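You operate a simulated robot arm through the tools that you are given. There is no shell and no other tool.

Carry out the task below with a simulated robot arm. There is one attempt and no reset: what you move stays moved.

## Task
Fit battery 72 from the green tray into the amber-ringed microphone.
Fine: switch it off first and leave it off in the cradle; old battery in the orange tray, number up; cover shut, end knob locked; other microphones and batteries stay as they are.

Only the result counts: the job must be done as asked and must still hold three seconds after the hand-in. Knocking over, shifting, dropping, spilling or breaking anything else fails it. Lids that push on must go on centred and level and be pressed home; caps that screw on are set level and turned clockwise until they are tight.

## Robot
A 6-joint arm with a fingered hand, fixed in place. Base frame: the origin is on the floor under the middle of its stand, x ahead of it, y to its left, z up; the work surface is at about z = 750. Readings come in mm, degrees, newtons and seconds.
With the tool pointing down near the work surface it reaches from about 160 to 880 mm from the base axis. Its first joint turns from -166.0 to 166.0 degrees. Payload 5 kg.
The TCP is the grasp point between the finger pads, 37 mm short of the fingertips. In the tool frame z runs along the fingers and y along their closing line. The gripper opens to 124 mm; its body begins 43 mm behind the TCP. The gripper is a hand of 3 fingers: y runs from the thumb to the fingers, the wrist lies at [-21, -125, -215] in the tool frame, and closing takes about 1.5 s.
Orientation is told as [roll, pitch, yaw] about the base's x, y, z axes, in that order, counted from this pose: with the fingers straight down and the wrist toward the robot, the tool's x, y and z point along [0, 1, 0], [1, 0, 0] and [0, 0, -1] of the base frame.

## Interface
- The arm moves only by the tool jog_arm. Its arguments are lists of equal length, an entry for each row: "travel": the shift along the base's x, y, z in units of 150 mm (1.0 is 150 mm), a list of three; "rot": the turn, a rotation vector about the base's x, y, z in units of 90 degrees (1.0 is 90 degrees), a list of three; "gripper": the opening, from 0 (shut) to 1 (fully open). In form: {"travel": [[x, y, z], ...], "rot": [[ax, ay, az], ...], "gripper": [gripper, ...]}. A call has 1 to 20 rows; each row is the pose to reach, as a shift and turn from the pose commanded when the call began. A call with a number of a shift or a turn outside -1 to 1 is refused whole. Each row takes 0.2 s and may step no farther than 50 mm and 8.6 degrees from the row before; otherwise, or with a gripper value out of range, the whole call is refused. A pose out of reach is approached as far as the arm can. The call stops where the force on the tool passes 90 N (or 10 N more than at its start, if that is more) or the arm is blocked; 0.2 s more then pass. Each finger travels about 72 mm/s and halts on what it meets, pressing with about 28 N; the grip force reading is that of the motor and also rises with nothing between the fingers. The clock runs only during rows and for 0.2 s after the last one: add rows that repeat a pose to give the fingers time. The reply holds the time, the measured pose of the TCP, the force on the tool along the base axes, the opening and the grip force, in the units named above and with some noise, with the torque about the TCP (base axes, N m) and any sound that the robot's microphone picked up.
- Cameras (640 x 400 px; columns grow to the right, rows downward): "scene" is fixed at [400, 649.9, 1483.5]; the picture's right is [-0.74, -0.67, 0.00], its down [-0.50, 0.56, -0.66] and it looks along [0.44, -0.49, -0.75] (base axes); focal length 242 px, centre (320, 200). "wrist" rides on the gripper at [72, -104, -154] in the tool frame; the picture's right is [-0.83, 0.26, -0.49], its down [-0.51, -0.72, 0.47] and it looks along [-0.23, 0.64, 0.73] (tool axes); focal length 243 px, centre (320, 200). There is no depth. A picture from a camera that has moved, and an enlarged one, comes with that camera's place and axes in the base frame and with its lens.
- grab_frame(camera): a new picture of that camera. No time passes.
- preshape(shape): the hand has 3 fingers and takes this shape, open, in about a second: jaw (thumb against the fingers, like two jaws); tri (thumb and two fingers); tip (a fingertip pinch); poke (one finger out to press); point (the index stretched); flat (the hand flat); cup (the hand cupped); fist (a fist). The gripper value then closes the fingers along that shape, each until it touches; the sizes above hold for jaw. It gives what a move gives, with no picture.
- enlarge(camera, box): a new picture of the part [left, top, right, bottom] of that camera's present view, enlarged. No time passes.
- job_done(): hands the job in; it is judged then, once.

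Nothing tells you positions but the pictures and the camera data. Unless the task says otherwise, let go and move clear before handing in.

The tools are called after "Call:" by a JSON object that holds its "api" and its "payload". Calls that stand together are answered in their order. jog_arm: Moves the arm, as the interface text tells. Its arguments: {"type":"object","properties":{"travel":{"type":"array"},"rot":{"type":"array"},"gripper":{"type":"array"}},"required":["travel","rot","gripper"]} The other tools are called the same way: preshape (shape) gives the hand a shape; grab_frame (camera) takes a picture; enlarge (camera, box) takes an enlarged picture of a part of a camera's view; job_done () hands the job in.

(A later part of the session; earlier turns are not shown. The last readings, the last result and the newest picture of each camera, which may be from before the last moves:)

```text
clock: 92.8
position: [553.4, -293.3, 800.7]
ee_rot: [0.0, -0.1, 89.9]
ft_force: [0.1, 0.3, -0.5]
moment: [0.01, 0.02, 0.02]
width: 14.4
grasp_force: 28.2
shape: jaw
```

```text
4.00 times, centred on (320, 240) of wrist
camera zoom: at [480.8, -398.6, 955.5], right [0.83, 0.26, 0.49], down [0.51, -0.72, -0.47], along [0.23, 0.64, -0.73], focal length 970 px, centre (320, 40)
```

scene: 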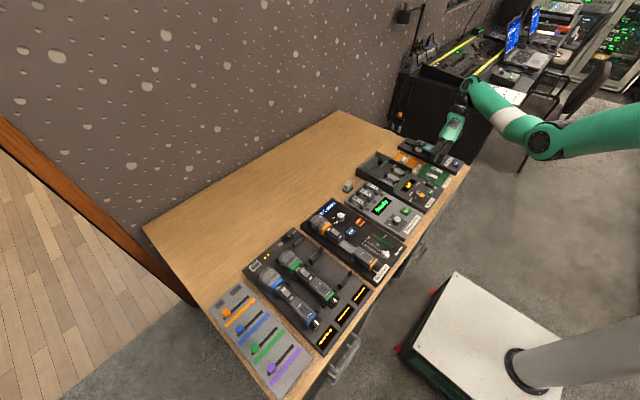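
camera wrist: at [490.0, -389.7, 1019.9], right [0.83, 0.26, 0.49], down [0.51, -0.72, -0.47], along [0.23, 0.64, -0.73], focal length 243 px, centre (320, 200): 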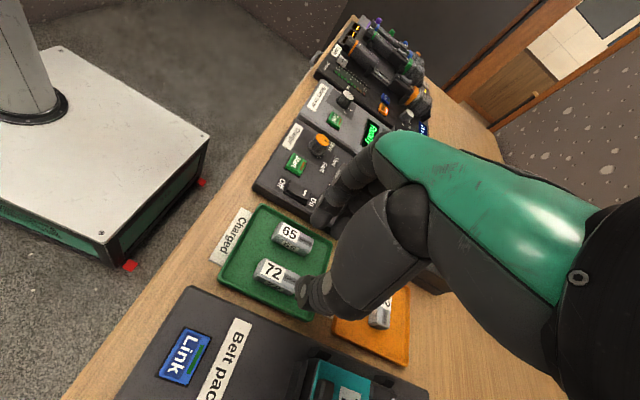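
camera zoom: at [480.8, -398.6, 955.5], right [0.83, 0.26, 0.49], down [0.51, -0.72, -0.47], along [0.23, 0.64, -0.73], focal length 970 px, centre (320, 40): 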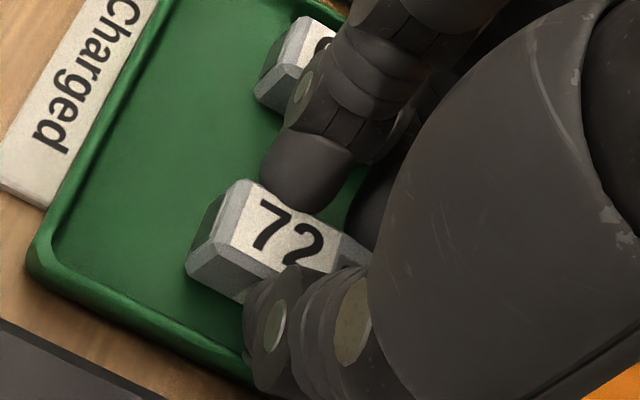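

Battery 72 is gripped at 28 N. I'll lift it straight up and compare its in-hand position with how battery 22 sat.

Call:
{"api": "jog_arm", "payload": {"travel": [[0, 0, 0.04], [0, 0, 0.12], [0, 0, 0.3], [0, 0, 0.55], [0, 0, 0.8]], "rot": [[0, 0, 0], [0, 0, 0], [0, 0, 0], [0, 0, 0], [0, 0, 0]], "gripper": [0, 0, 0, 0, 0]}}

Call:
{"api": "enlarge", "payload": {"camera": "wrist", "box": [270, 190, 390, 300]}}

Call:
{"api": "enlarge", "payload": {"camera": "scene", "box": [400, 140, 460, 187]}}

```text
clock: 94.0
position: [579.4, -304.1, 895.0]
ee_rot: [0.0, -0.1, 90.0]
ft_force: [0.2, 0.2, -0.6]
moment: [0.01, -0.01, -0.02]
width: 14.2
grasp_force: 28.0
shape: jaw
out of reach, approached as far as the arm can: row 4, 5
```

```text
3.64 times, centred on (330, 245) of wrist
camera zoom: at [508.0, -409.1, 1049.3], right [0.83, 0.26, 0.49], down [0.51, -0.72, -0.47], along [0.23, 0.64, -0.73], focal length 882 px, centre (284, 36)
```

zoom: 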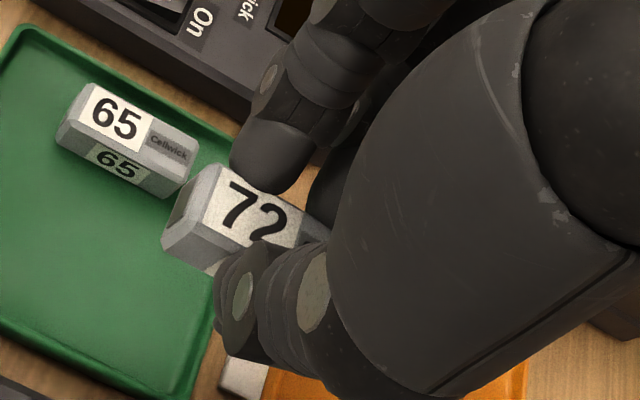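

```text
8.51 times, centred on (430, 164) of scene
camera zoom: at [400.0, 649.9, 1483.5], right [-0.74, -0.67, 0.0], down [-0.5, 0.56, -0.66], along [0.44, -0.49, -0.75], focal length 2061 px, centre (-616, 511)
```

zoom: 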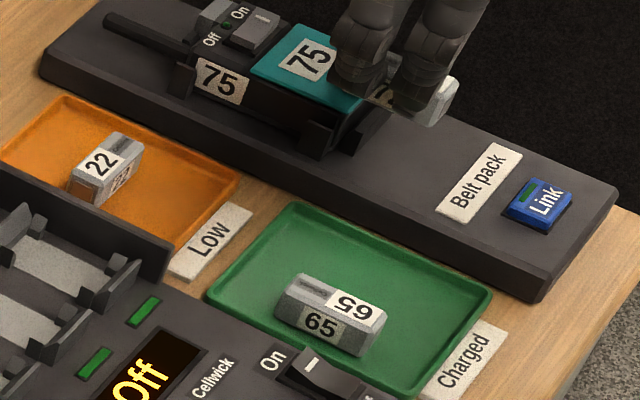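

Battery 72 is held level and batteries 65 and 22 are undisturbed. It sits about 1 mm, 1.5 mm and 1.6 mm (x, y, z) off from how 22 sat in the hand, which I'll correct for. I'll carry it high back toward the mic.

Call:
{"api": "jog_arm", "payload": {"travel": [[0.15, 0.1, 0.05], [0.3, 0.3, 0.1], [0.42, 0.58, 0.17], [0.47, 0.87, 0.22], [0.47, 1.0, 0.25]], "rot": [[0, 0, -0.08], [0, 0, -0.16], [0, 0, -0.24], [0, 0, -0.32], [0, 0, -0.36]], "gripper": [0, 0, 0, 0, 0]}}

Call:
{"api": "jog_arm", "payload": {"travel": [[0, 0.3, 0.05], [0, 0.6, 0.1], [-0.05, 0.9, 0.15], [-0.08, 1.0, 0.15]], "rot": [[0, 0, 0], [0, 0, 0], [0, 0, 0], [0, 0, 0]], "gripper": [0, 0, 0, 0]}}

Call:
{"api": "jog_arm", "payload": {"travel": [[-0.03, 0.3, 0], [-0.07, 0.6, 0], [-0.11, 0.9, 0], [-0.13, 1.0, 0]], "rot": [[0, 0, 0.09], [0, 0, 0.18], [0, 0, 0.27], [0, 0, 0.3]], "gripper": [0, 0, 0, 0]}}

Call:
{"api": "grab_frame", "payload": {"camera": "scene"}}

```text
clock: 95.2
position: [650.7, -153.9, 933.7]
ee_rot: [0.1, -0.1, 57.5]
ft_force: [-0.1, -0.4, -1.0]
moment: [0.01, 0.01, 0.0]
width: 14.4
grasp_force: 27.7
shape: jaw
```

```text
clock: 96.2
position: [638.4, -3.1, 954.2]
ee_rot: [0.1, 0.0, 57.5]
ft_force: [-0.3, -0.4, 0.3]
moment: [0.02, -0.02, 0.01]
width: 14.2
grasp_force: 28.2
shape: jaw
```

```text
clock: 97.2
position: [618.7, 146.0, 955.7]
ee_rot: [0.0, -0.1, 84.8]
ft_force: [-0.4, 0.2, 0.0]
moment: [0.0, 0.02, -0.01]
width: 14.3
grasp_force: 28.0
shape: jaw
```

```text
taken
```

scene: 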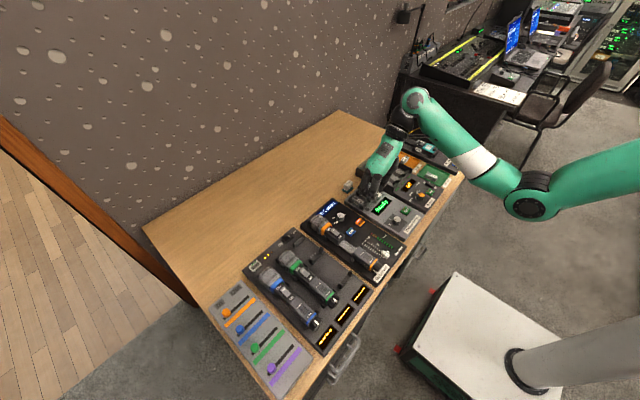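

Nearly there. I'll go to directly above the battery bay, back at yaw +90.

Call:
{"api": "jog_arm", "payload": {"travel": [[-0.04, 0.3, 0], [-0.08, 0.6, 0], [-0.12, 0.9, 0], [-0.12, 0.95, -0.1]], "rot": [[0, 0, 0.03], [0, 0, 0.06], [0, 0, 0.06], [0, 0, 0.06]], "gripper": [0, 0, 0, 0]}}

Call:
{"api": "enlarge", "payload": {"camera": "wrist", "box": [230, 190, 390, 320]}}

Call:
{"api": "enlarge", "payload": {"camera": "scene", "box": [325, 190, 395, 260]}}

```text
clock: 98.2
position: [600.3, 287.9, 938.4]
ee_rot: [0.0, -0.1, 90.1]
ft_force: [-0.3, -0.5, 0.1]
moment: [-0.02, -0.01, 0.01]
width: 14.3
grasp_force: 27.6
shape: jaw
```

```text
3.08 times, centred on (310, 255) of wrist
camera zoom: at [528.3, 183.4, 1093.1], right [0.83, 0.26, 0.49], down [0.51, -0.72, -0.47], along [0.23, 0.64, -0.73], focal length 746 px, centre (351, 31)
```

zoom: 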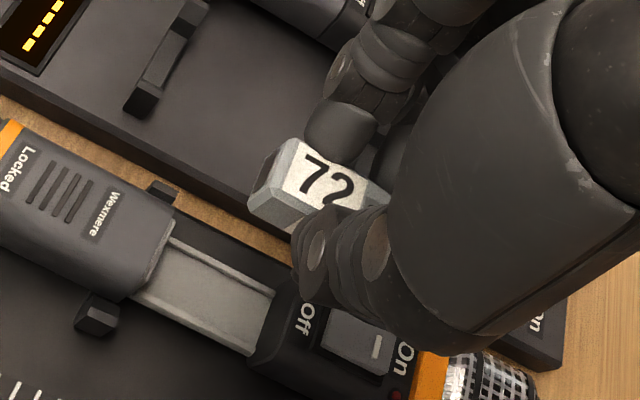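

```text
5.71 times, centred on (360, 225) of scene
camera zoom: at [400.0, 649.9, 1483.5], right [-0.74, -0.67, 0.0], down [-0.5, 0.56, -0.66], along [0.44, -0.49, -0.75], focal length 1384 px, centre (91, 57)
```

zoom: 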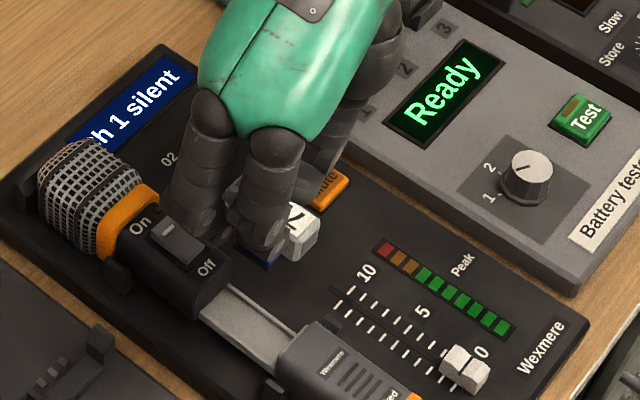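

The empty bay is in view. I'll zoom in on it and on the held battery to align accurately.

Call:
{"api": "enlarge", "payload": {"camera": "wrist", "box": [250, 260, 315, 310]}}

Call:
{"api": "enlarge", "payload": {"camera": "wrist", "box": [280, 215, 345, 265]}}

Call:
{"api": "enlarge", "payload": {"camera": "scene", "box": [337, 233, 367, 255]}}

Call:
{"api": "enlarge", "payload": {"camera": "scene", "box": [340, 212, 370, 234]}}

```text
8.00 times, centred on (282, 285) of wrist
camera zoom: at [528.3, 183.4, 1093.1], right [0.83, 0.26, 0.49], down [0.51, -0.72, -0.47], along [0.23, 0.64, -0.73], focal length 1941 px, centre (620, -480)
```

zoom: 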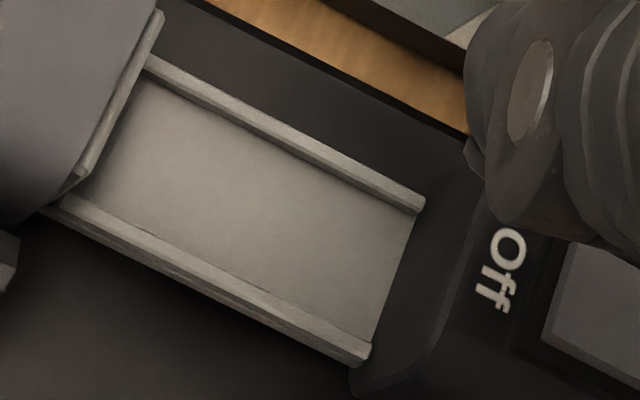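

```text
8.00 times, centred on (312, 240) of wrist
camera zoom: at [528.3, 183.4, 1093.1], right [0.83, 0.26, 0.49], down [0.51, -0.72, -0.47], along [0.23, 0.64, -0.73], focal length 1941 px, centre (380, -120)
```

zoom: 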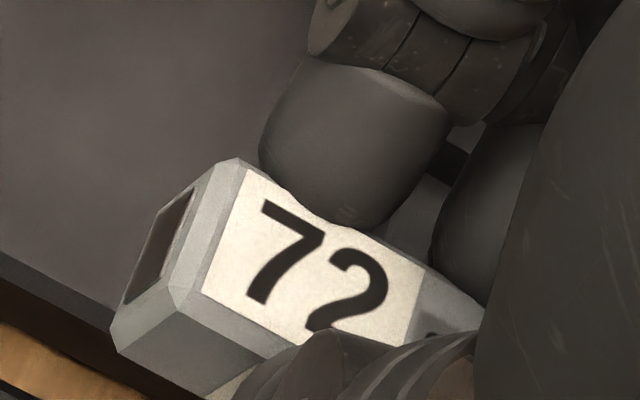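

```text
16.00 times, centred on (352, 244) of scene
camera zoom: at [400.0, 649.9, 1483.5], right [-0.74, -0.67, 0.0], down [-0.5, 0.56, -0.66], along [0.44, -0.49, -0.75], focal length 3874 px, centre (-192, -504)
```

zoom: 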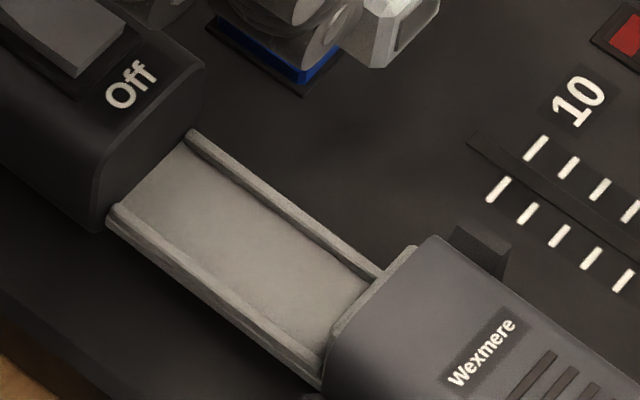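

```text
16.00 times, centred on (355, 223) of scene
camera zoom: at [400.0, 649.9, 1483.5], right [-0.74, -0.67, 0.0], down [-0.5, 0.56, -0.66], along [0.44, -0.49, -0.75], focal length 3874 px, centre (-240, -168)
```

zoom: 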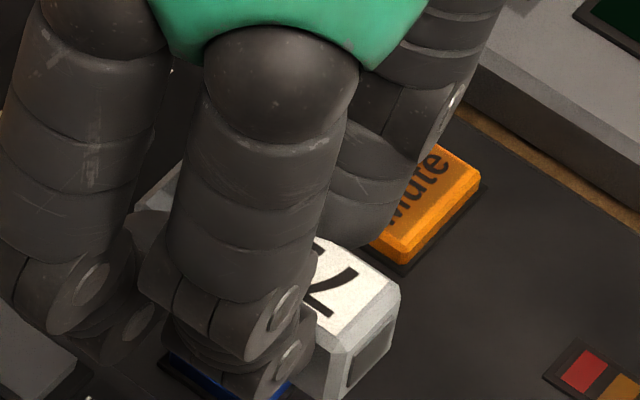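

The bay rails top out at z≈791.5, and the in-hand offset matches battery 22's within a fraction of a millimetre. I'll lower to about 6 mm above the rails and check the alignment.

Call:
{"api": "jog_arm", "payload": {"travel": [[0.002, -0.002, -0.25], [0.002, -0.003, -0.5], [0.002, -0.003, -0.62]], "rot": [[0, 0, 0], [0, 0, 0], [0, 0, 0]], "gripper": [0, 0, 0]}}

Call:
{"api": "enlarge", "payload": {"camera": "wrist", "box": [270, 205, 350, 275]}}

Call:
{"api": "enlarge", "payload": {"camera": "scene", "box": [337, 227, 367, 249]}}

```text
clock: 99.0
position: [599.3, 287.4, 844.8]
ee_rot: [0.0, -0.1, 90.0]
ft_force: [0.1, -0.2, -0.6]
moment: [0.0, 0.02, 0.05]
width: 14.4
grasp_force: 28.2
shape: jaw
```

```text
5.71 times, centred on (310, 240) of wrist
camera zoom: at [528.4, 182.6, 999.6], right [0.83, 0.26, 0.49], down [0.51, -0.72, -0.47], along [0.23, 0.64, -0.73], focal length 1386 px, centre (377, -29)
```

zoom: 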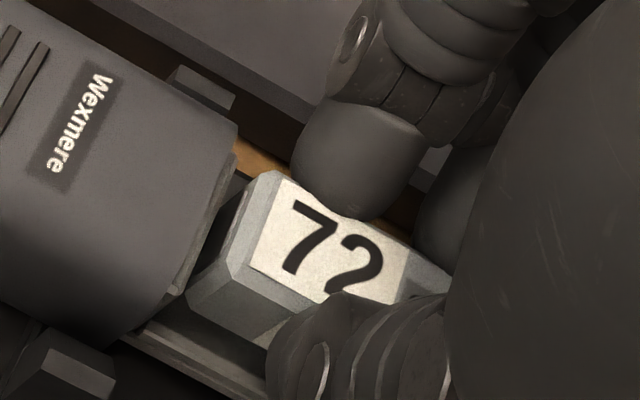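

```text
16.00 times, centred on (352, 238) of scene
camera zoom: at [400.0, 649.9, 1483.5], right [-0.74, -0.67, 0.0], down [-0.5, 0.56, -0.66], along [0.44, -0.49, -0.75], focal length 3874 px, centre (-192, -408)
```

zoom: 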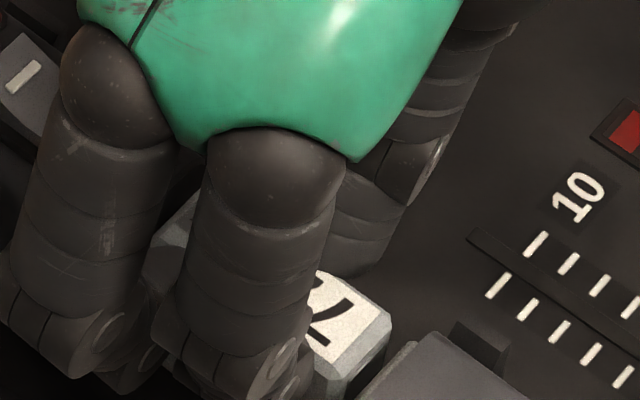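

The battery hangs just over the bay, clear of the lip. I'll lower in small steps while watching the forces.

Call:
{"api": "jog_arm", "payload": {"travel": [[0, 0, -0.02], [0, 0, -0.035]], "rot": [[0, 0, 0], [0, 0, 0]], "gripper": [0, 0]}}

Call:
{"api": "jog_arm", "payload": {"travel": [[0, 0, -0.01], [0, 0, -0.02]], "rot": [[0, 0, 0], [0, 0, 0]], "gripper": [0, 0]}}

Call:
{"api": "enlarge", "payload": {"camera": "wrist", "box": [270, 205, 350, 275]}}

Call:
{"api": "enlarge", "payload": {"camera": "scene", "box": [337, 227, 367, 249]}}

```text
clock: 99.6
position: [602.1, 287.1, 841.3]
ee_rot: [0.1, 0.0, 90.0]
ft_force: [-0.5, 0.5, -0.3]
moment: [-0.03, -0.01, 0.0]
width: 14.6
grasp_force: 28.0
shape: jaw
```

```text
clock: 100.2
position: [600.8, 287.3, 837.8]
ee_rot: [0.0, -0.2, 90.0]
ft_force: [-0.1, 0.2, -0.3]
moment: [0.01, -0.01, -0.01]
width: 14.4
grasp_force: 28.0
shape: jaw
```

```text
5.71 times, centred on (310, 240) of wrist
camera zoom: at [528.8, 183.0, 992.0], right [0.83, 0.26, 0.49], down [0.51, -0.72, -0.47], along [0.23, 0.64, -0.73], focal length 1386 px, centre (377, -29)
```

zoom: 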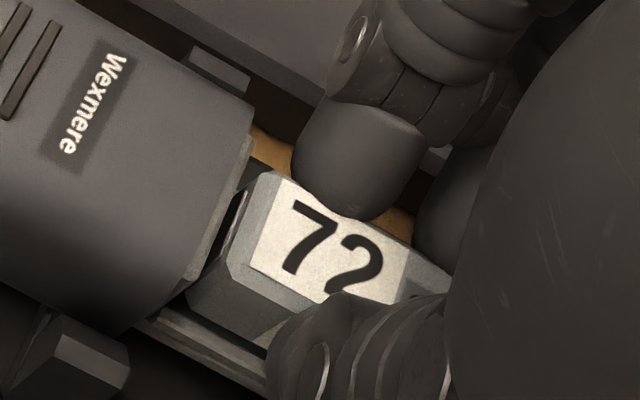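

```text
16.00 times, centred on (352, 238) of scene
camera zoom: at [400.0, 649.9, 1483.5], right [-0.74, -0.67, 0.0], down [-0.5, 0.56, -0.66], along [0.44, -0.49, -0.75], focal length 3874 px, centre (-192, -408)
```

zoom: 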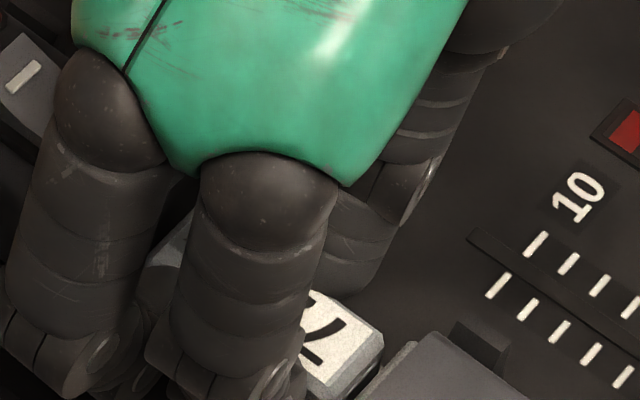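

Still no contact. I'll continue down another few millimetres.

Call:
{"api": "jog_arm", "payload": {"travel": [[0, 0, -0.01], [0, 0, -0.013]], "rot": [[0, 0, 0], [0, 0, 0]], "gripper": [0, 0]}}

Call:
{"api": "jog_arm", "payload": {"travel": [[0, 0, -0.01]], "rot": [[0, 0, 0]], "gripper": [0]}}

Call:
{"api": "enlarge", "payload": {"camera": "wrist", "box": [270, 205, 350, 275]}}

```text
clock: 100.8
position: [601.3, 288.1, 837.4]
ee_rot: [0.0, -0.2, 89.9]
ft_force: [-1.0, -0.1, -0.3]
moment: [0.01, 0.02, 0.02]
width: 14.1
grasp_force: 28.4
shape: jaw
```

```text
clock: 101.2
position: [600.0, 286.4, 835.2]
ee_rot: [0.0, -0.1, 90.0]
ft_force: [-1.4, -0.6, 4.7]
moment: [0.0, 0.02, 0.0]
width: 14.2
grasp_force: 27.9
shape: jaw
```

```text
5.71 times, centred on (310, 240) of wrist
camera zoom: at [528.9, 182.7, 989.1], right [0.83, 0.26, 0.49], down [0.51, -0.72, -0.47], along [0.23, 0.64, -0.73], focal length 1386 px, centre (377, -29)
```

zoom: 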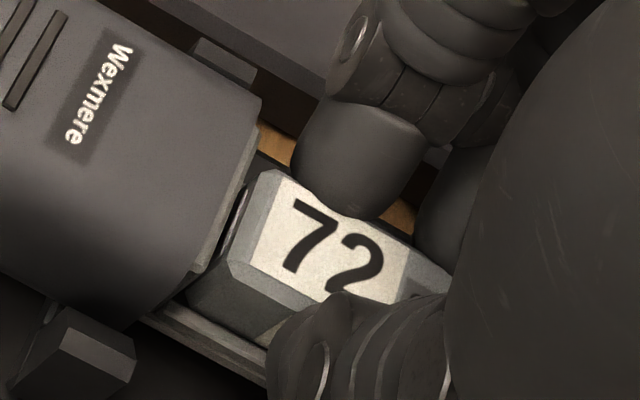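

Contact at exactly the expected seat height. I'll nudge it about 1.5 mm toward the lip to match battery 22's position, press lightly, then release.

Call:
{"api": "jog_arm", "payload": {"travel": [[-0.005, 0, 0.0], [-0.01, 0, 0.0], [-0.01, 0, -0.008]], "rot": [[0, 0, 0], [0, 0, 0], [0, 0, 0]], "gripper": [0, 0, 0]}}

Call:
{"api": "enlarge", "payload": {"camera": "wrist", "box": [270, 205, 350, 275]}}

Call:
{"api": "enlarge", "payload": {"camera": "scene", "box": [325, 215, 385, 260]}}

```text
clock: 102.0
position: [600.3, 287.1, 834.5]
ee_rot: [-0.2, -0.1, 90.0]
ft_force: [0.1, -0.9, 10.4]
moment: [-0.01, -0.01, 0.01]
width: 14.6
grasp_force: 27.8
shape: jaw
```

```text
5.71 times, centred on (310, 240) of wrist
camera zoom: at [527.6, 182.6, 988.6], right [0.83, 0.26, 0.49], down [0.51, -0.72, -0.47], along [0.23, 0.64, -0.73], focal length 1386 px, centre (377, -29)
```

zoom: 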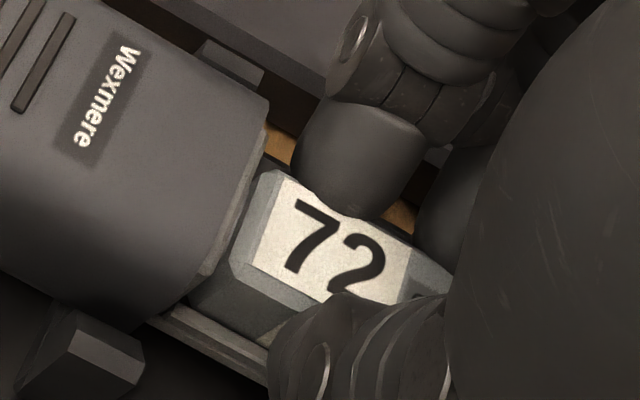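

```text
8.89 times, centred on (355, 238) of scene
camera zoom: at [400.0, 649.9, 1483.5], right [-0.74, -0.67, 0.0], down [-0.5, 0.56, -0.66], along [0.44, -0.49, -0.75], focal length 2152 px, centre (9, -133)
```

zoom: 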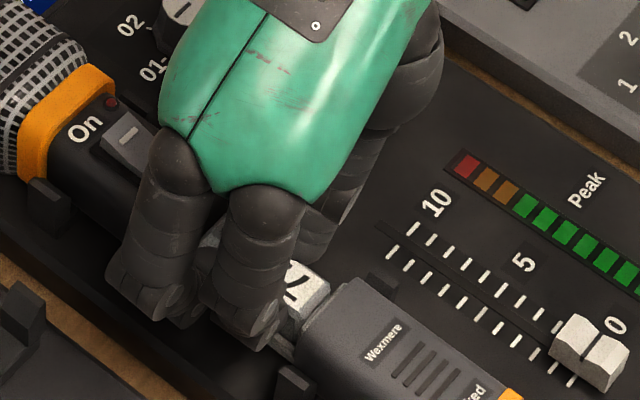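

It now sits against the lip with about 10 N of seating force. I'll open and rise straight up.

Call:
{"api": "jog_arm", "payload": {"travel": [[0, 0, 0.003], [0, 0, 0.006], [0, 0, 0.006], [0, 0, 0.006]], "rot": [[0, 0, 0], [0, 0, 0], [0, 0, 0], [0, 0, 0]], "gripper": [0.16, 0.22, 0.28, 0.32]}}

Call:
{"api": "jog_arm", "payload": {"travel": [[0, 0, 0.1], [0, 0, 0.3], [0, 0, 0.6], [0, 0, 0.8]], "rot": [[0, 0, 0], [0, 0, 0], [0, 0, 0], [0, 0, 0]], "gripper": [0.34, 0.34, 0.34, 0.34]}}

Call:
{"api": "enlarge", "payload": {"camera": "wrist", "box": [240, 240, 320, 310]}}

Call:
{"api": "enlarge", "payload": {"camera": "scene", "box": [337, 233, 367, 255]}}

Call:
{"api": "enlarge", "payload": {"camera": "scene", "box": [305, 200, 405, 275]}}

```text
clock: 103.0
position: [598.8, 287.4, 834.7]
ee_rot: [0.0, -0.1, 90.0]
ft_force: [0.4, 0.2, 0.3]
moment: [-0.01, 0.02, -0.04]
width: 39.2
grasp_force: 0.0
shape: jaw
```

```text
clock: 104.0
position: [598.4, 287.9, 953.9]
ee_rot: [0.0, 0.0, 90.0]
ft_force: [0.9, -0.3, 0.2]
moment: [0.0, -0.02, -0.01]
width: 41.9
grasp_force: 0.0
shape: jaw
```

```text
5.71 times, centred on (280, 275) of wrist
camera zoom: at [527.2, 183.9, 1108.4], right [0.83, 0.26, 0.49], down [0.51, -0.72, -0.47], along [0.23, 0.64, -0.73], focal length 1386 px, centre (549, -229)
```

zoom: 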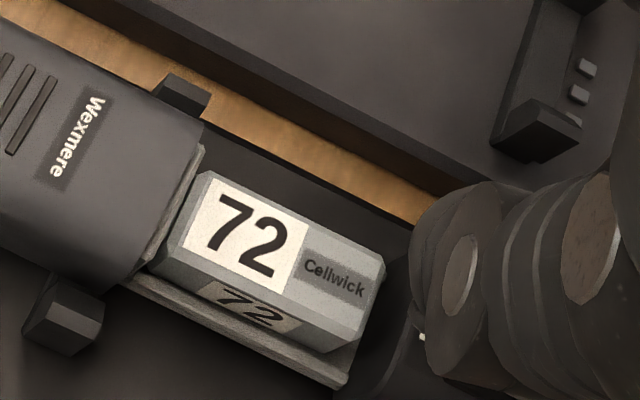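

```text
16.00 times, centred on (352, 244) of scene
camera zoom: at [400.0, 649.9, 1483.5], right [-0.74, -0.67, 0.0], down [-0.5, 0.56, -0.66], along [0.44, -0.49, -0.75], focal length 3874 px, centre (-192, -504)
```

zoom: 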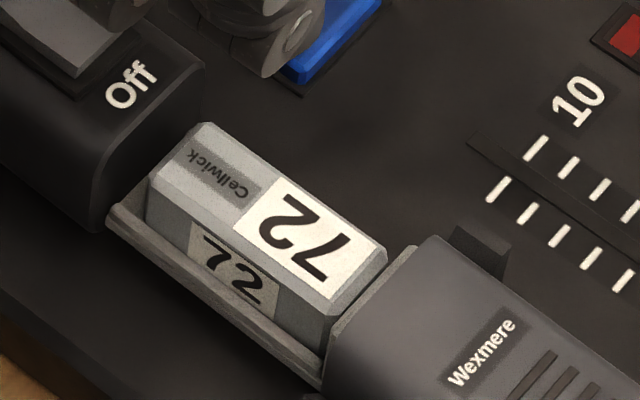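

```text
5.33 times, centred on (355, 238) of scene
camera zoom: at [400.0, 649.9, 1483.5], right [-0.74, -0.67, 0.0], down [-0.5, 0.56, -0.66], along [0.44, -0.49, -0.75], focal length 1291 px, centre (133, 0)
```

zoom: 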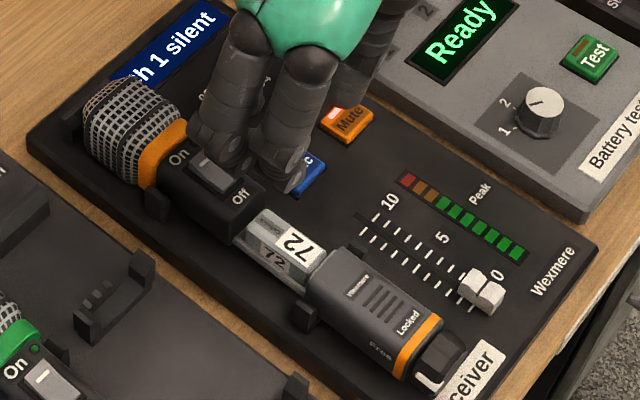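

Battery 72 sits exactly as 22 did. Next I close the cover by gripping the knob again and pushing it forward, so I'll locate the knob now.

Call:
{"api": "enlarge", "payload": {"camera": "scene", "box": [358, 248, 388, 270]}}

Call:
{"api": "enlarge", "payload": {"camera": "wrist", "box": [190, 200, 290, 290]}}

```text
16.00 times, centred on (373, 259) of scene
camera zoom: at [400.0, 649.9, 1483.5], right [-0.74, -0.67, 0.0], down [-0.5, 0.56, -0.66], along [0.44, -0.49, -0.75], focal length 3874 px, centre (-528, -744)
```

zoom: 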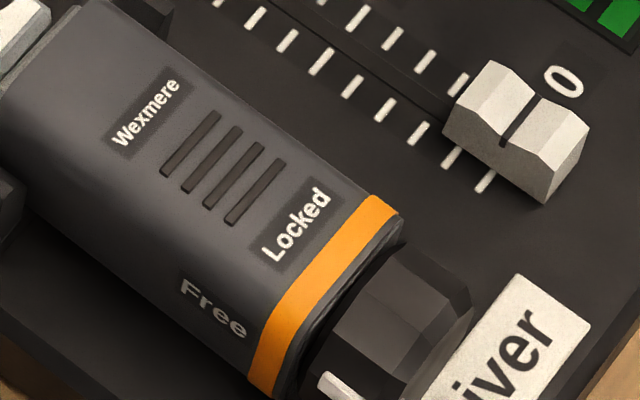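

```text
4.44 times, centred on (240, 245) of wrist
camera zoom: at [527.2, 183.9, 1108.4], right [0.83, 0.26, 0.49], down [0.51, -0.72, -0.47], along [0.23, 0.64, -0.73], focal length 1078 px, centre (676, 0)
```

zoom: 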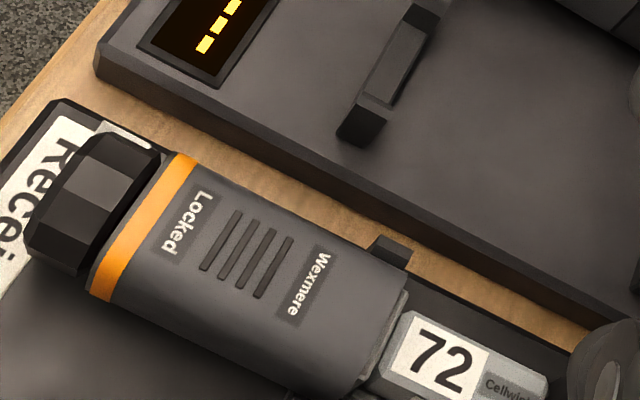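

The sleeve needs to go forward about 60 mm; the knob's end face is at x≈481. I'll push it with the side of closed vertical fingers at yaw +90, first moving behind the tail.

Call:
{"api": "jog_arm", "payload": {"travel": [[-0.3, -0.02, 0], [-0.6, -0.05, 0], [-0.9, -0.07, 0], [-1.0, -0.07, 0]], "rot": [[0, 0, 0], [0, 0, 0], [0, 0, 0], [0, 0, 0]], "gripper": [0.2, 0.1, 0, 0]}}

Call:
{"api": "jog_arm", "payload": {"travel": [[-0.05, 0, -0.3], [-0.05, 0, -0.6], [-0.05, 0, -0.75]], "rot": [[0, 0, 0], [0, 0, 0], [0, 0, 0]], "gripper": [0, 0, 0]}}

Call:
{"api": "enlarge", "payload": {"camera": "wrist", "box": [270, 180, 430, 300]}}

Call:
{"api": "enlarge", "payload": {"camera": "scene", "box": [345, 225, 425, 290]}}

```text
clock: 105.0
position: [449.1, 277.4, 954.1]
ee_rot: [0.0, -0.1, 90.0]
ft_force: [0.4, 0.2, 0.2]
moment: [-0.01, 0.04, -0.01]
width: 0.0
grasp_force: 28.1
shape: jaw
```

```text
clock: 105.8
position: [442.1, 277.4, 841.6]
ee_rot: [0.0, -0.1, 90.0]
ft_force: [-0.1, 0.0, 0.0]
moment: [-0.01, 0.0, -0.04]
width: 0.1
grasp_force: 27.9
shape: jaw
```

```text
3.33 times, centred on (350, 240) of wrist
camera zoom: at [369.8, 172.5, 995.9], right [0.83, 0.26, 0.49], down [0.51, -0.72, -0.47], along [0.23, 0.64, -0.73], focal length 809 px, centre (220, 67)
```

zoom: 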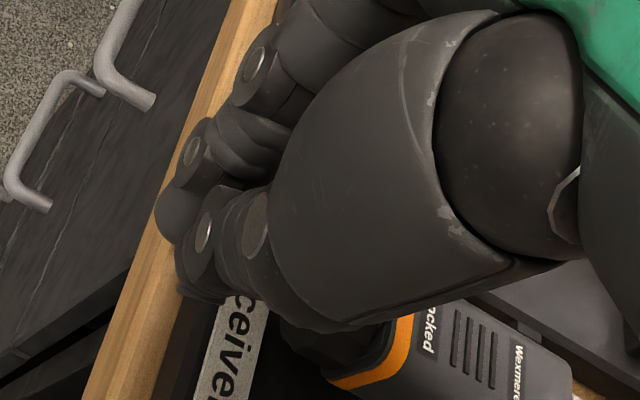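

```text
6.15 times, centred on (385, 258) of scene
camera zoom: at [400.0, 649.9, 1483.5], right [-0.74, -0.67, 0.0], down [-0.5, 0.56, -0.66], along [0.44, -0.49, -0.75], focal length 1490 px, centre (-80, -154)
```

zoom: 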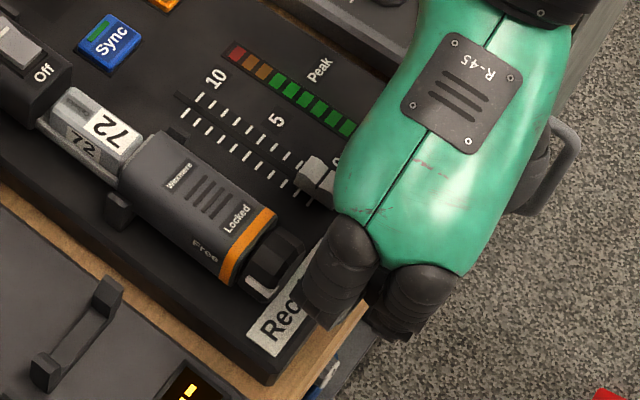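

The closed fingers are behind the knob. I'll lower to the knob's mid-height and begin pushing +x.

Call:
{"api": "jog_arm", "payload": {"travel": [[0, 0, -0.06], [0, 0, -0.12], [0.06, 0, -0.12], [0.12, 0, -0.12], [0.18, 0, -0.12]], "rot": [[0, 0, 0], [0, 0, 0], [0, 0, 0], [0, 0, 0], [0, 0, 0]], "gripper": [0, 0, 0, 0, 0]}}

Call:
{"api": "enlarge", "payload": {"camera": "scene", "box": [345, 225, 425, 290]}}

Call:
{"api": "enlarge", "payload": {"camera": "wrist", "box": [270, 180, 430, 300]}}

```text
clock: 107.0
position: [469.1, 277.7, 823.3]
ee_rot: [0.0, -0.1, 90.1]
ft_force: [0.5, 0.2, 0.3]
moment: [0.01, 0.01, -0.03]
width: 0.2
grasp_force: 28.7
shape: jaw
```

```text
6.15 times, centred on (385, 258) of scene
camera zoom: at [400.0, 649.9, 1483.5], right [-0.74, -0.67, 0.0], down [-0.5, 0.56, -0.66], along [0.44, -0.49, -0.75], focal length 1490 px, centre (-80, -154)
```

zoom: 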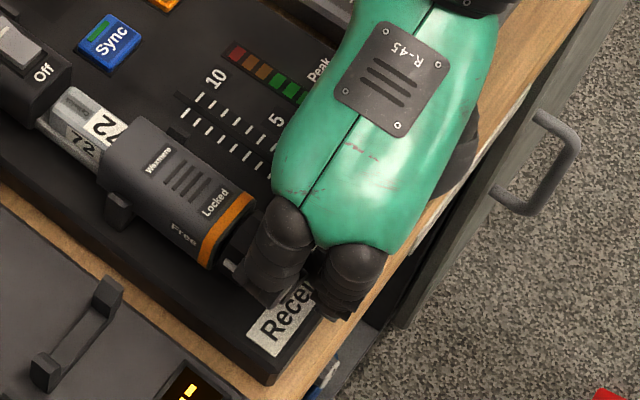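

```text
3.33 times, centred on (350, 240) of wrist
camera zoom: at [396.9, 172.4, 977.7], right [0.83, 0.26, 0.49], down [0.51, -0.72, -0.47], along [0.23, 0.64, -0.73], focal length 809 px, centre (220, 67)
```

zoom: 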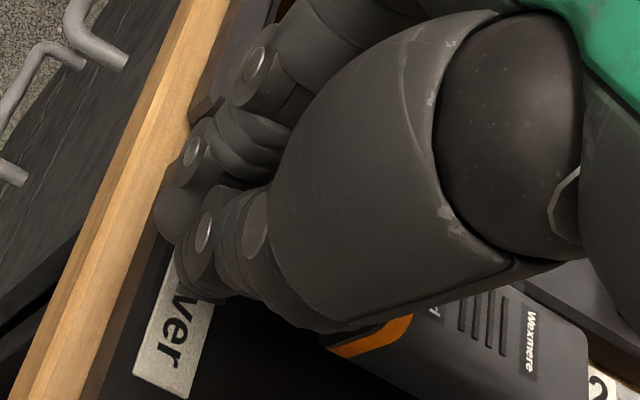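

The sleeve is sliding forward with negligible force. I'll continue pushing.

Call:
{"api": "jog_arm", "payload": {"travel": [[0.06, 0, 0], [0.12, 0, 0], [0.18, 0, 0], [0.22, 0, 0]], "rot": [[0, 0, 0], [0, 0, 0], [0, 0, 0], [0, 0, 0]], "gripper": [0, 0, 0, 0]}}

Call:
{"api": "enlarge", "payload": {"camera": "scene", "box": [320, 205, 400, 270]}}

```text
clock: 108.0
position: [502.2, 277.7, 825.5]
ee_rot: [0.0, -0.1, 90.0]
ft_force: [-0.8, -0.6, 0.1]
moment: [-0.02, 0.01, 0.0]
width: 0.0
grasp_force: 28.6
shape: jaw
```

```text
6.15 times, centred on (360, 238) of scene
camera zoom: at [400.0, 649.9, 1483.5], right [-0.74, -0.67, 0.0], down [-0.5, 0.56, -0.66], along [0.44, -0.49, -0.75], focal length 1490 px, centre (74, -31)
```

zoom: 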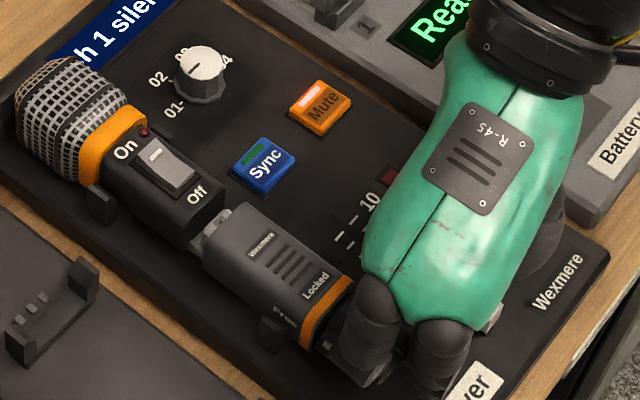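

About 12 mm of gap remains. I'll keep going in small steps until it meets the stop.

Call:
{"api": "jog_arm", "payload": {"travel": [[0.02, 0, 0], [0.04, 0, 0], [0.06, 0, 0]], "rot": [[0, 0, 0], [0, 0, 0], [0, 0, 0]], "gripper": [0, 0, 0]}}

Call:
{"api": "jog_arm", "payload": {"travel": [[0.015, 0, 0], [0.03, 0, 0]], "rot": [[0, 0, 0], [0, 0, 0]], "gripper": [0, 0]}}

Call:
{"api": "enlarge", "payload": {"camera": "scene", "box": [320, 205, 400, 270]}}

Call:
{"api": "enlarge", "payload": {"camera": "scene", "box": [335, 225, 365, 247]}}

```text
clock: 108.8
position: [510.3, 277.3, 824.0]
ee_rot: [0.0, 0.0, 89.9]
ft_force: [-0.5, -1.0, -0.7]
moment: [-0.01, 0.01, -0.02]
width: 0.1
grasp_force: 28.3
shape: jaw
```

```text
clock: 109.4
position: [515.5, 277.1, 825.0]
ee_rot: [0.1, -0.1, 90.0]
ft_force: [-1.2, -0.9, -0.5]
moment: [0.04, -0.01, 0.0]
width: 0.3
grasp_force: 28.4
shape: jaw
```

```text
6.15 times, centred on (360, 238) of scene
camera zoom: at [400.0, 649.9, 1483.5], right [-0.74, -0.67, 0.0], down [-0.5, 0.56, -0.66], along [0.44, -0.49, -0.75], focal length 1490 px, centre (74, -31)
```

zoom: 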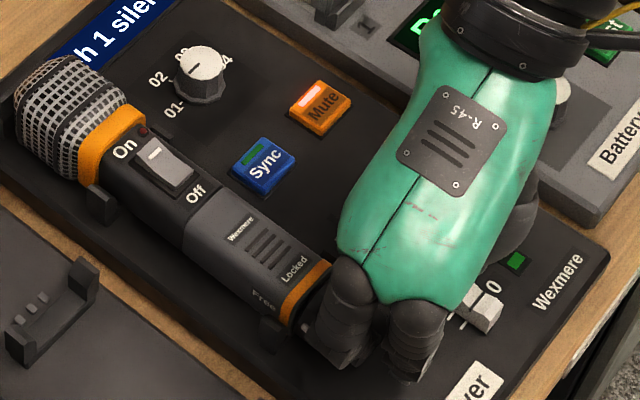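

```text
16.00 times, centred on (350, 236) of scene
camera zoom: at [400.0, 649.9, 1483.5], right [-0.74, -0.67, 0.0], down [-0.5, 0.56, -0.66], along [0.44, -0.49, -0.75], focal length 3874 px, centre (-160, -376)
```

zoom: 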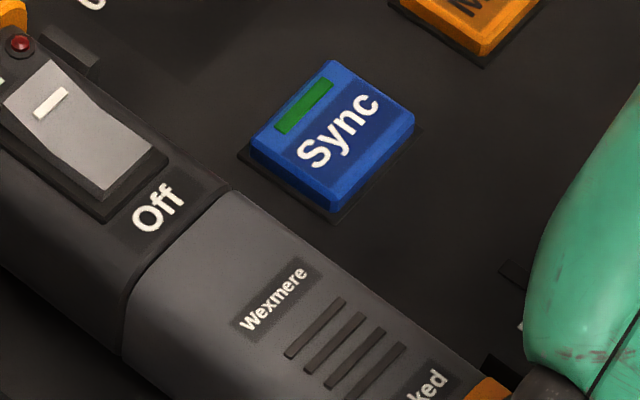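

The seam is almost closed. I'll press a few millimetres more to seat it fully, watching the force.

Call:
{"api": "jog_arm", "payload": {"travel": [[0.008, 0, 0], [0.016, 0, 0]], "rot": [[0, 0, 0], [0, 0, 0]], "gripper": [0, 0]}}

Call:
{"api": "jog_arm", "payload": {"travel": [[0.01, 0, 0], [0.015, 0, 0]], "rot": [[0, 0, 0], [0, 0, 0]], "gripper": [0, 0]}}

Call:
{"api": "enlarge", "payload": {"camera": "scene", "box": [335, 225, 365, 247]}}

Call:
{"api": "enlarge", "payload": {"camera": "scene", "box": [305, 205, 375, 260]}}

```text
clock: 110.0
position: [518.7, 276.9, 824.1]
ee_rot: [0.0, -0.2, 89.9]
ft_force: [-3.0, 0.0, 0.5]
moment: [-0.02, 0.0, 0.06]
width: 0.1
grasp_force: 27.7
shape: jaw
```

```text
clock: 110.6
position: [519.4, 276.6, 824.1]
ee_rot: [0.0, -0.1, 90.1]
ft_force: [-7.0, 0.5, 0.5]
moment: [0.0, 0.03, 0.13]
width: 0.0
grasp_force: 28.1
shape: jaw
```

```text
16.00 times, centred on (350, 236) of scene
camera zoom: at [400.0, 649.9, 1483.5], right [-0.74, -0.67, 0.0], down [-0.5, 0.56, -0.66], along [0.44, -0.49, -0.75], focal length 3874 px, centre (-160, -376)
```

zoom: 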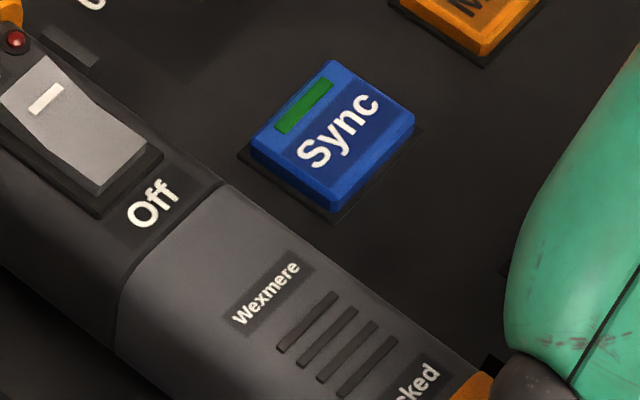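

```text
7.27 times, centred on (340, 232) of scene
camera zoom: at [400.0, 649.9, 1483.5], right [-0.74, -0.67, 0.0], down [-0.5, 0.56, -0.66], along [0.44, -0.49, -0.75], focal length 1761 px, centre (174, -36)
```

zoom: 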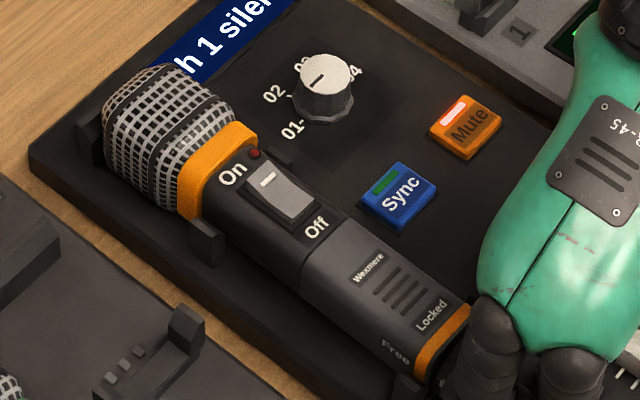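

The cover is fully shut, with the seam closed and 7 N against the stop. I'll back off and rise, then switch to the tip shape for locking.

Call:
{"api": "jog_arm", "payload": {"travel": [[-0.06, 0, 0], [-0.15, 0, 0.05], [-0.2, 0, 0.3], [-0.2, 0, 0.6], [-0.1, 0, 0.75]], "rot": [[0, 0, 0], [0, 0, 0], [0, 0, 0], [0, 0, 0], [0, 0, 0]], "gripper": [0, 0, 0, 0, 0]}}

Call:
{"api": "preshape", "payload": {"shape": "tip"}}

Call:
{"api": "enlarge", "payload": {"camera": "scene", "box": [345, 240, 375, 262]}}

Call:
{"api": "enlarge", "payload": {"camera": "wrist", "box": [260, 220, 350, 300]}}

```text
clock: 111.8
position: [505.3, 276.8, 937.3]
ee_rot: [0.0, 0.0, 90.0]
ft_force: [0.5, -0.6, 0.1]
moment: [0.02, -0.03, -0.02]
width: 0.1
grasp_force: 28.1
shape: jaw
```

```text
clock: 112.7
position: [505.4, 278.3, 936.9]
ee_rot: [0.0, -0.1, 90.0]
ft_force: [0.0, 0.5, -0.6]
moment: [-0.01, 0.0, -0.02]
width: 123.5
grasp_force: 0.0
shape: tip
```

```text
16.00 times, centred on (360, 251) of scene
camera zoom: at [400.0, 649.9, 1483.5], right [-0.74, -0.67, 0.0], down [-0.5, 0.56, -0.66], along [0.44, -0.49, -0.75], focal length 3874 px, centre (-320, -616)
```

zoom: 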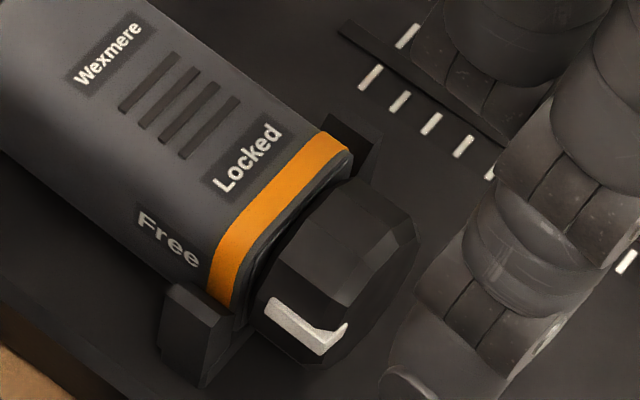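

```text
5.00 times, centred on (305, 260) of wrist
camera zoom: at [433.3, 172.8, 1090.7], right [0.83, 0.26, 0.49], down [0.51, -0.72, -0.47], along [0.23, 0.64, -0.73], focal length 1213 px, centre (395, -100)
```

zoom: 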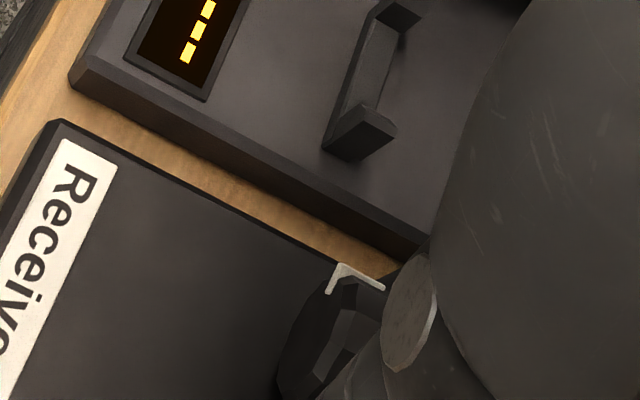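

The knob mark is at "Free" with the cover shut. To lock I must turn the mark back up, so I'll approach the knob tilted at −30°, aligned with its flats.

Call:
{"api": "jog_arm", "payload": {"travel": [[0.038, 0.07, -0.1], [0.076, 0.14, -0.22], [0.114, 0.21, -0.35], [0.151, 0.281, -0.45], [0.151, 0.281, -0.548]], "rot": [[-0.0829, -0.0407, 0.0109], [-0.1657, -0.0815, 0.0218], [-0.2486, -0.1222, 0.0327], [-0.3314, -0.1629, 0.0436], [-0.3314, -0.1629, 0.0436]], "gripper": [0.6, 0.45, 0.35, 0.29, 0.29]}}

Call:
{"api": "enlarge", "payload": {"camera": "wrist", "box": [230, 190, 370, 320]}}

Call:
{"api": "enlarge", "payload": {"camera": "scene", "box": [330, 205, 400, 265]}}

```text
clock: 113.9
position: [527.9, 318.7, 854.3]
ee_rot: [-15.1, 30.1, 90.0]
ft_force: [-0.1, -0.5, 0.2]
moment: [0.02, 0.03, 0.02]
width: 36.4
grasp_force: 0.0
shape: tip
```

```text
3.08 times, centred on (300, 255) of wrist
camera zoom: at [418.3, 293.5, 1018.8], right [0.67, 0.57, 0.47], down [0.61, -0.79, 0.08], along [0.41, 0.23, -0.88], focal length 746 px, centre (382, 31)
```

zoom: 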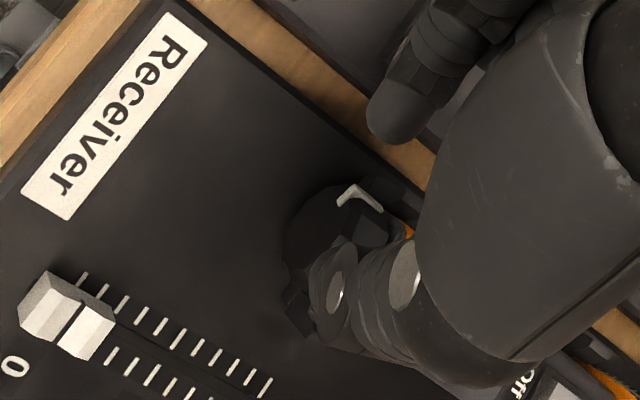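

```text
6.67 times, centred on (365, 235) of scene
camera zoom: at [400.0, 649.9, 1483.5], right [-0.74, -0.67, 0.0], down [-0.5, 0.56, -0.66], along [0.44, -0.49, -0.75], focal length 1614 px, centre (20, -33)
```

zoom: 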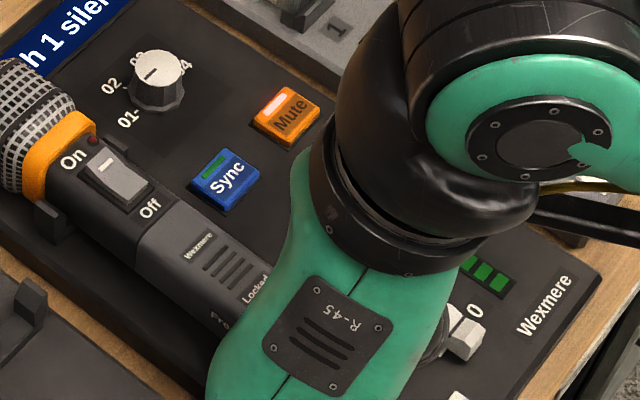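

The fingers are lined up on either side of the knob. I'll slide in along the finger axis and check for contact.

Call:
{"api": "jog_arm", "payload": {"travel": [[0.03, -0.056, -0.098], [0.06, -0.113, -0.195]], "rot": [[0, 0, 0], [0, 0, 0]], "gripper": [0.29, 0.29]}}

Call:
{"api": "enlarge", "payload": {"camera": "wrist", "box": [270, 190, 370, 300]}}

```text
clock: 114.5
position: [537.9, 302.6, 824.6]
ee_rot: [-15.1, 29.9, 90.0]
ft_force: [0.2, 0.0, 0.5]
moment: [-0.03, -0.01, 0.01]
width: 36.5
grasp_force: 0.1
shape: tip
```

```text
3.64 times, centred on (320, 245) of wrist
camera zoom: at [427.6, 277.0, 989.5], right [0.67, 0.57, 0.47], down [0.61, -0.79, 0.08], along [0.41, 0.23, -0.88], focal length 882 px, centre (320, 36)
```

zoom: 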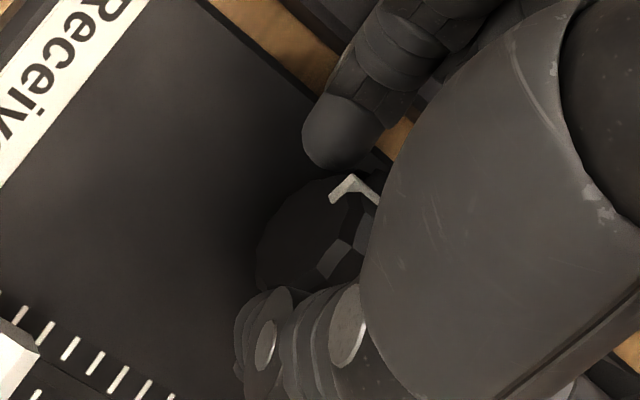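

No contact. I'll close on the knob, then turn it +45° toward Locked with a light downward bias.

Call:
{"api": "jog_arm", "payload": {"travel": [[0, 0, 0], [0, 0, 0], [0, 0, 0], [0, 0, 0]], "rot": [[0, 0, 0], [0, 0, 0], [0, 0, 0], [0, 0, 0]], "gripper": [0.22, 0.15, 0.07, 0.0]}}

Call:
{"api": "jog_arm", "payload": {"travel": [[0, -0.0257, 0.003], [0, -0.0523, 0.002], [0, -0.0803, 0.007], [0, -0.1083, 0.009], [0, -0.1363, 0.007], [0, -0.1643, 0.002]], "rot": [[0.0833, 0, 0], [0.1667, 0, 0], [0.25, 0, 0], [0.3333, 0, 0], [0.4167, 0, 0], [0.5, 0, 0]], "gripper": [0, 0, 0, 0, 0, 0]}}

Call:
{"api": "enlarge", "payload": {"camera": "wrist", "box": [270, 190, 370, 300]}}

Call:
{"api": "enlarge", "payload": {"camera": "scene", "box": [320, 210, 390, 265]}}

```text
clock: 115.5
position: [537.4, 303.9, 824.4]
ee_rot: [-14.9, 29.9, 89.9]
ft_force: [-0.5, -0.9, 0.7]
moment: [-0.04, 0.05, 0.0]
width: 29.7
grasp_force: 28.0
shape: tip
```

```text
clock: 116.9
position: [537.4, 277.2, 826.2]
ee_rot: [-15.1, -15.3, 90.0]
ft_force: [-5.3, -0.7, 17.0]
moment: [0.17, 0.02, 0.12]
width: 30.9
grasp_force: 28.0
shape: tip
```

```text
3.64 times, centred on (320, 245) of wrist
camera zoom: at [426.8, 143.1, 924.0], right [0.67, 0.07, 0.74], down [0.61, -0.61, -0.5], along [0.41, 0.79, -0.46], focal length 882 px, centre (320, 36)
```

zoom: 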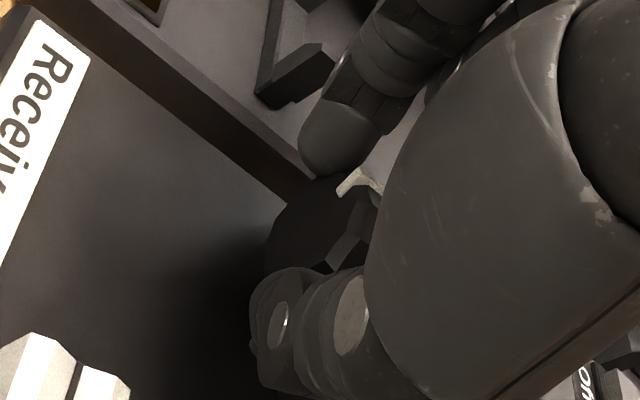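

```text
7.27 times, centred on (355, 238) of scene
camera zoom: at [400.0, 649.9, 1483.5], right [-0.74, -0.67, 0.0], down [-0.5, 0.56, -0.66], along [0.44, -0.49, -0.75], focal length 1761 px, centre (66, -73)
```

zoom: 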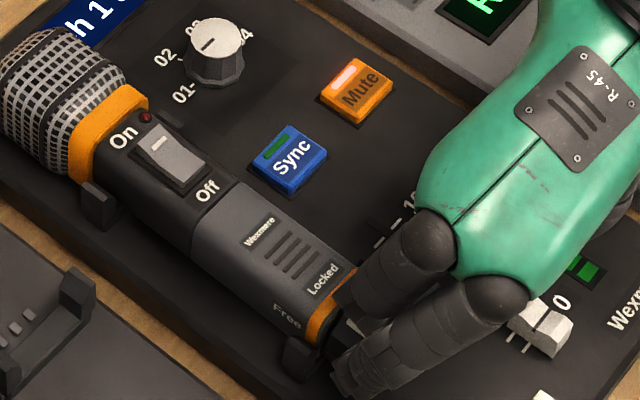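

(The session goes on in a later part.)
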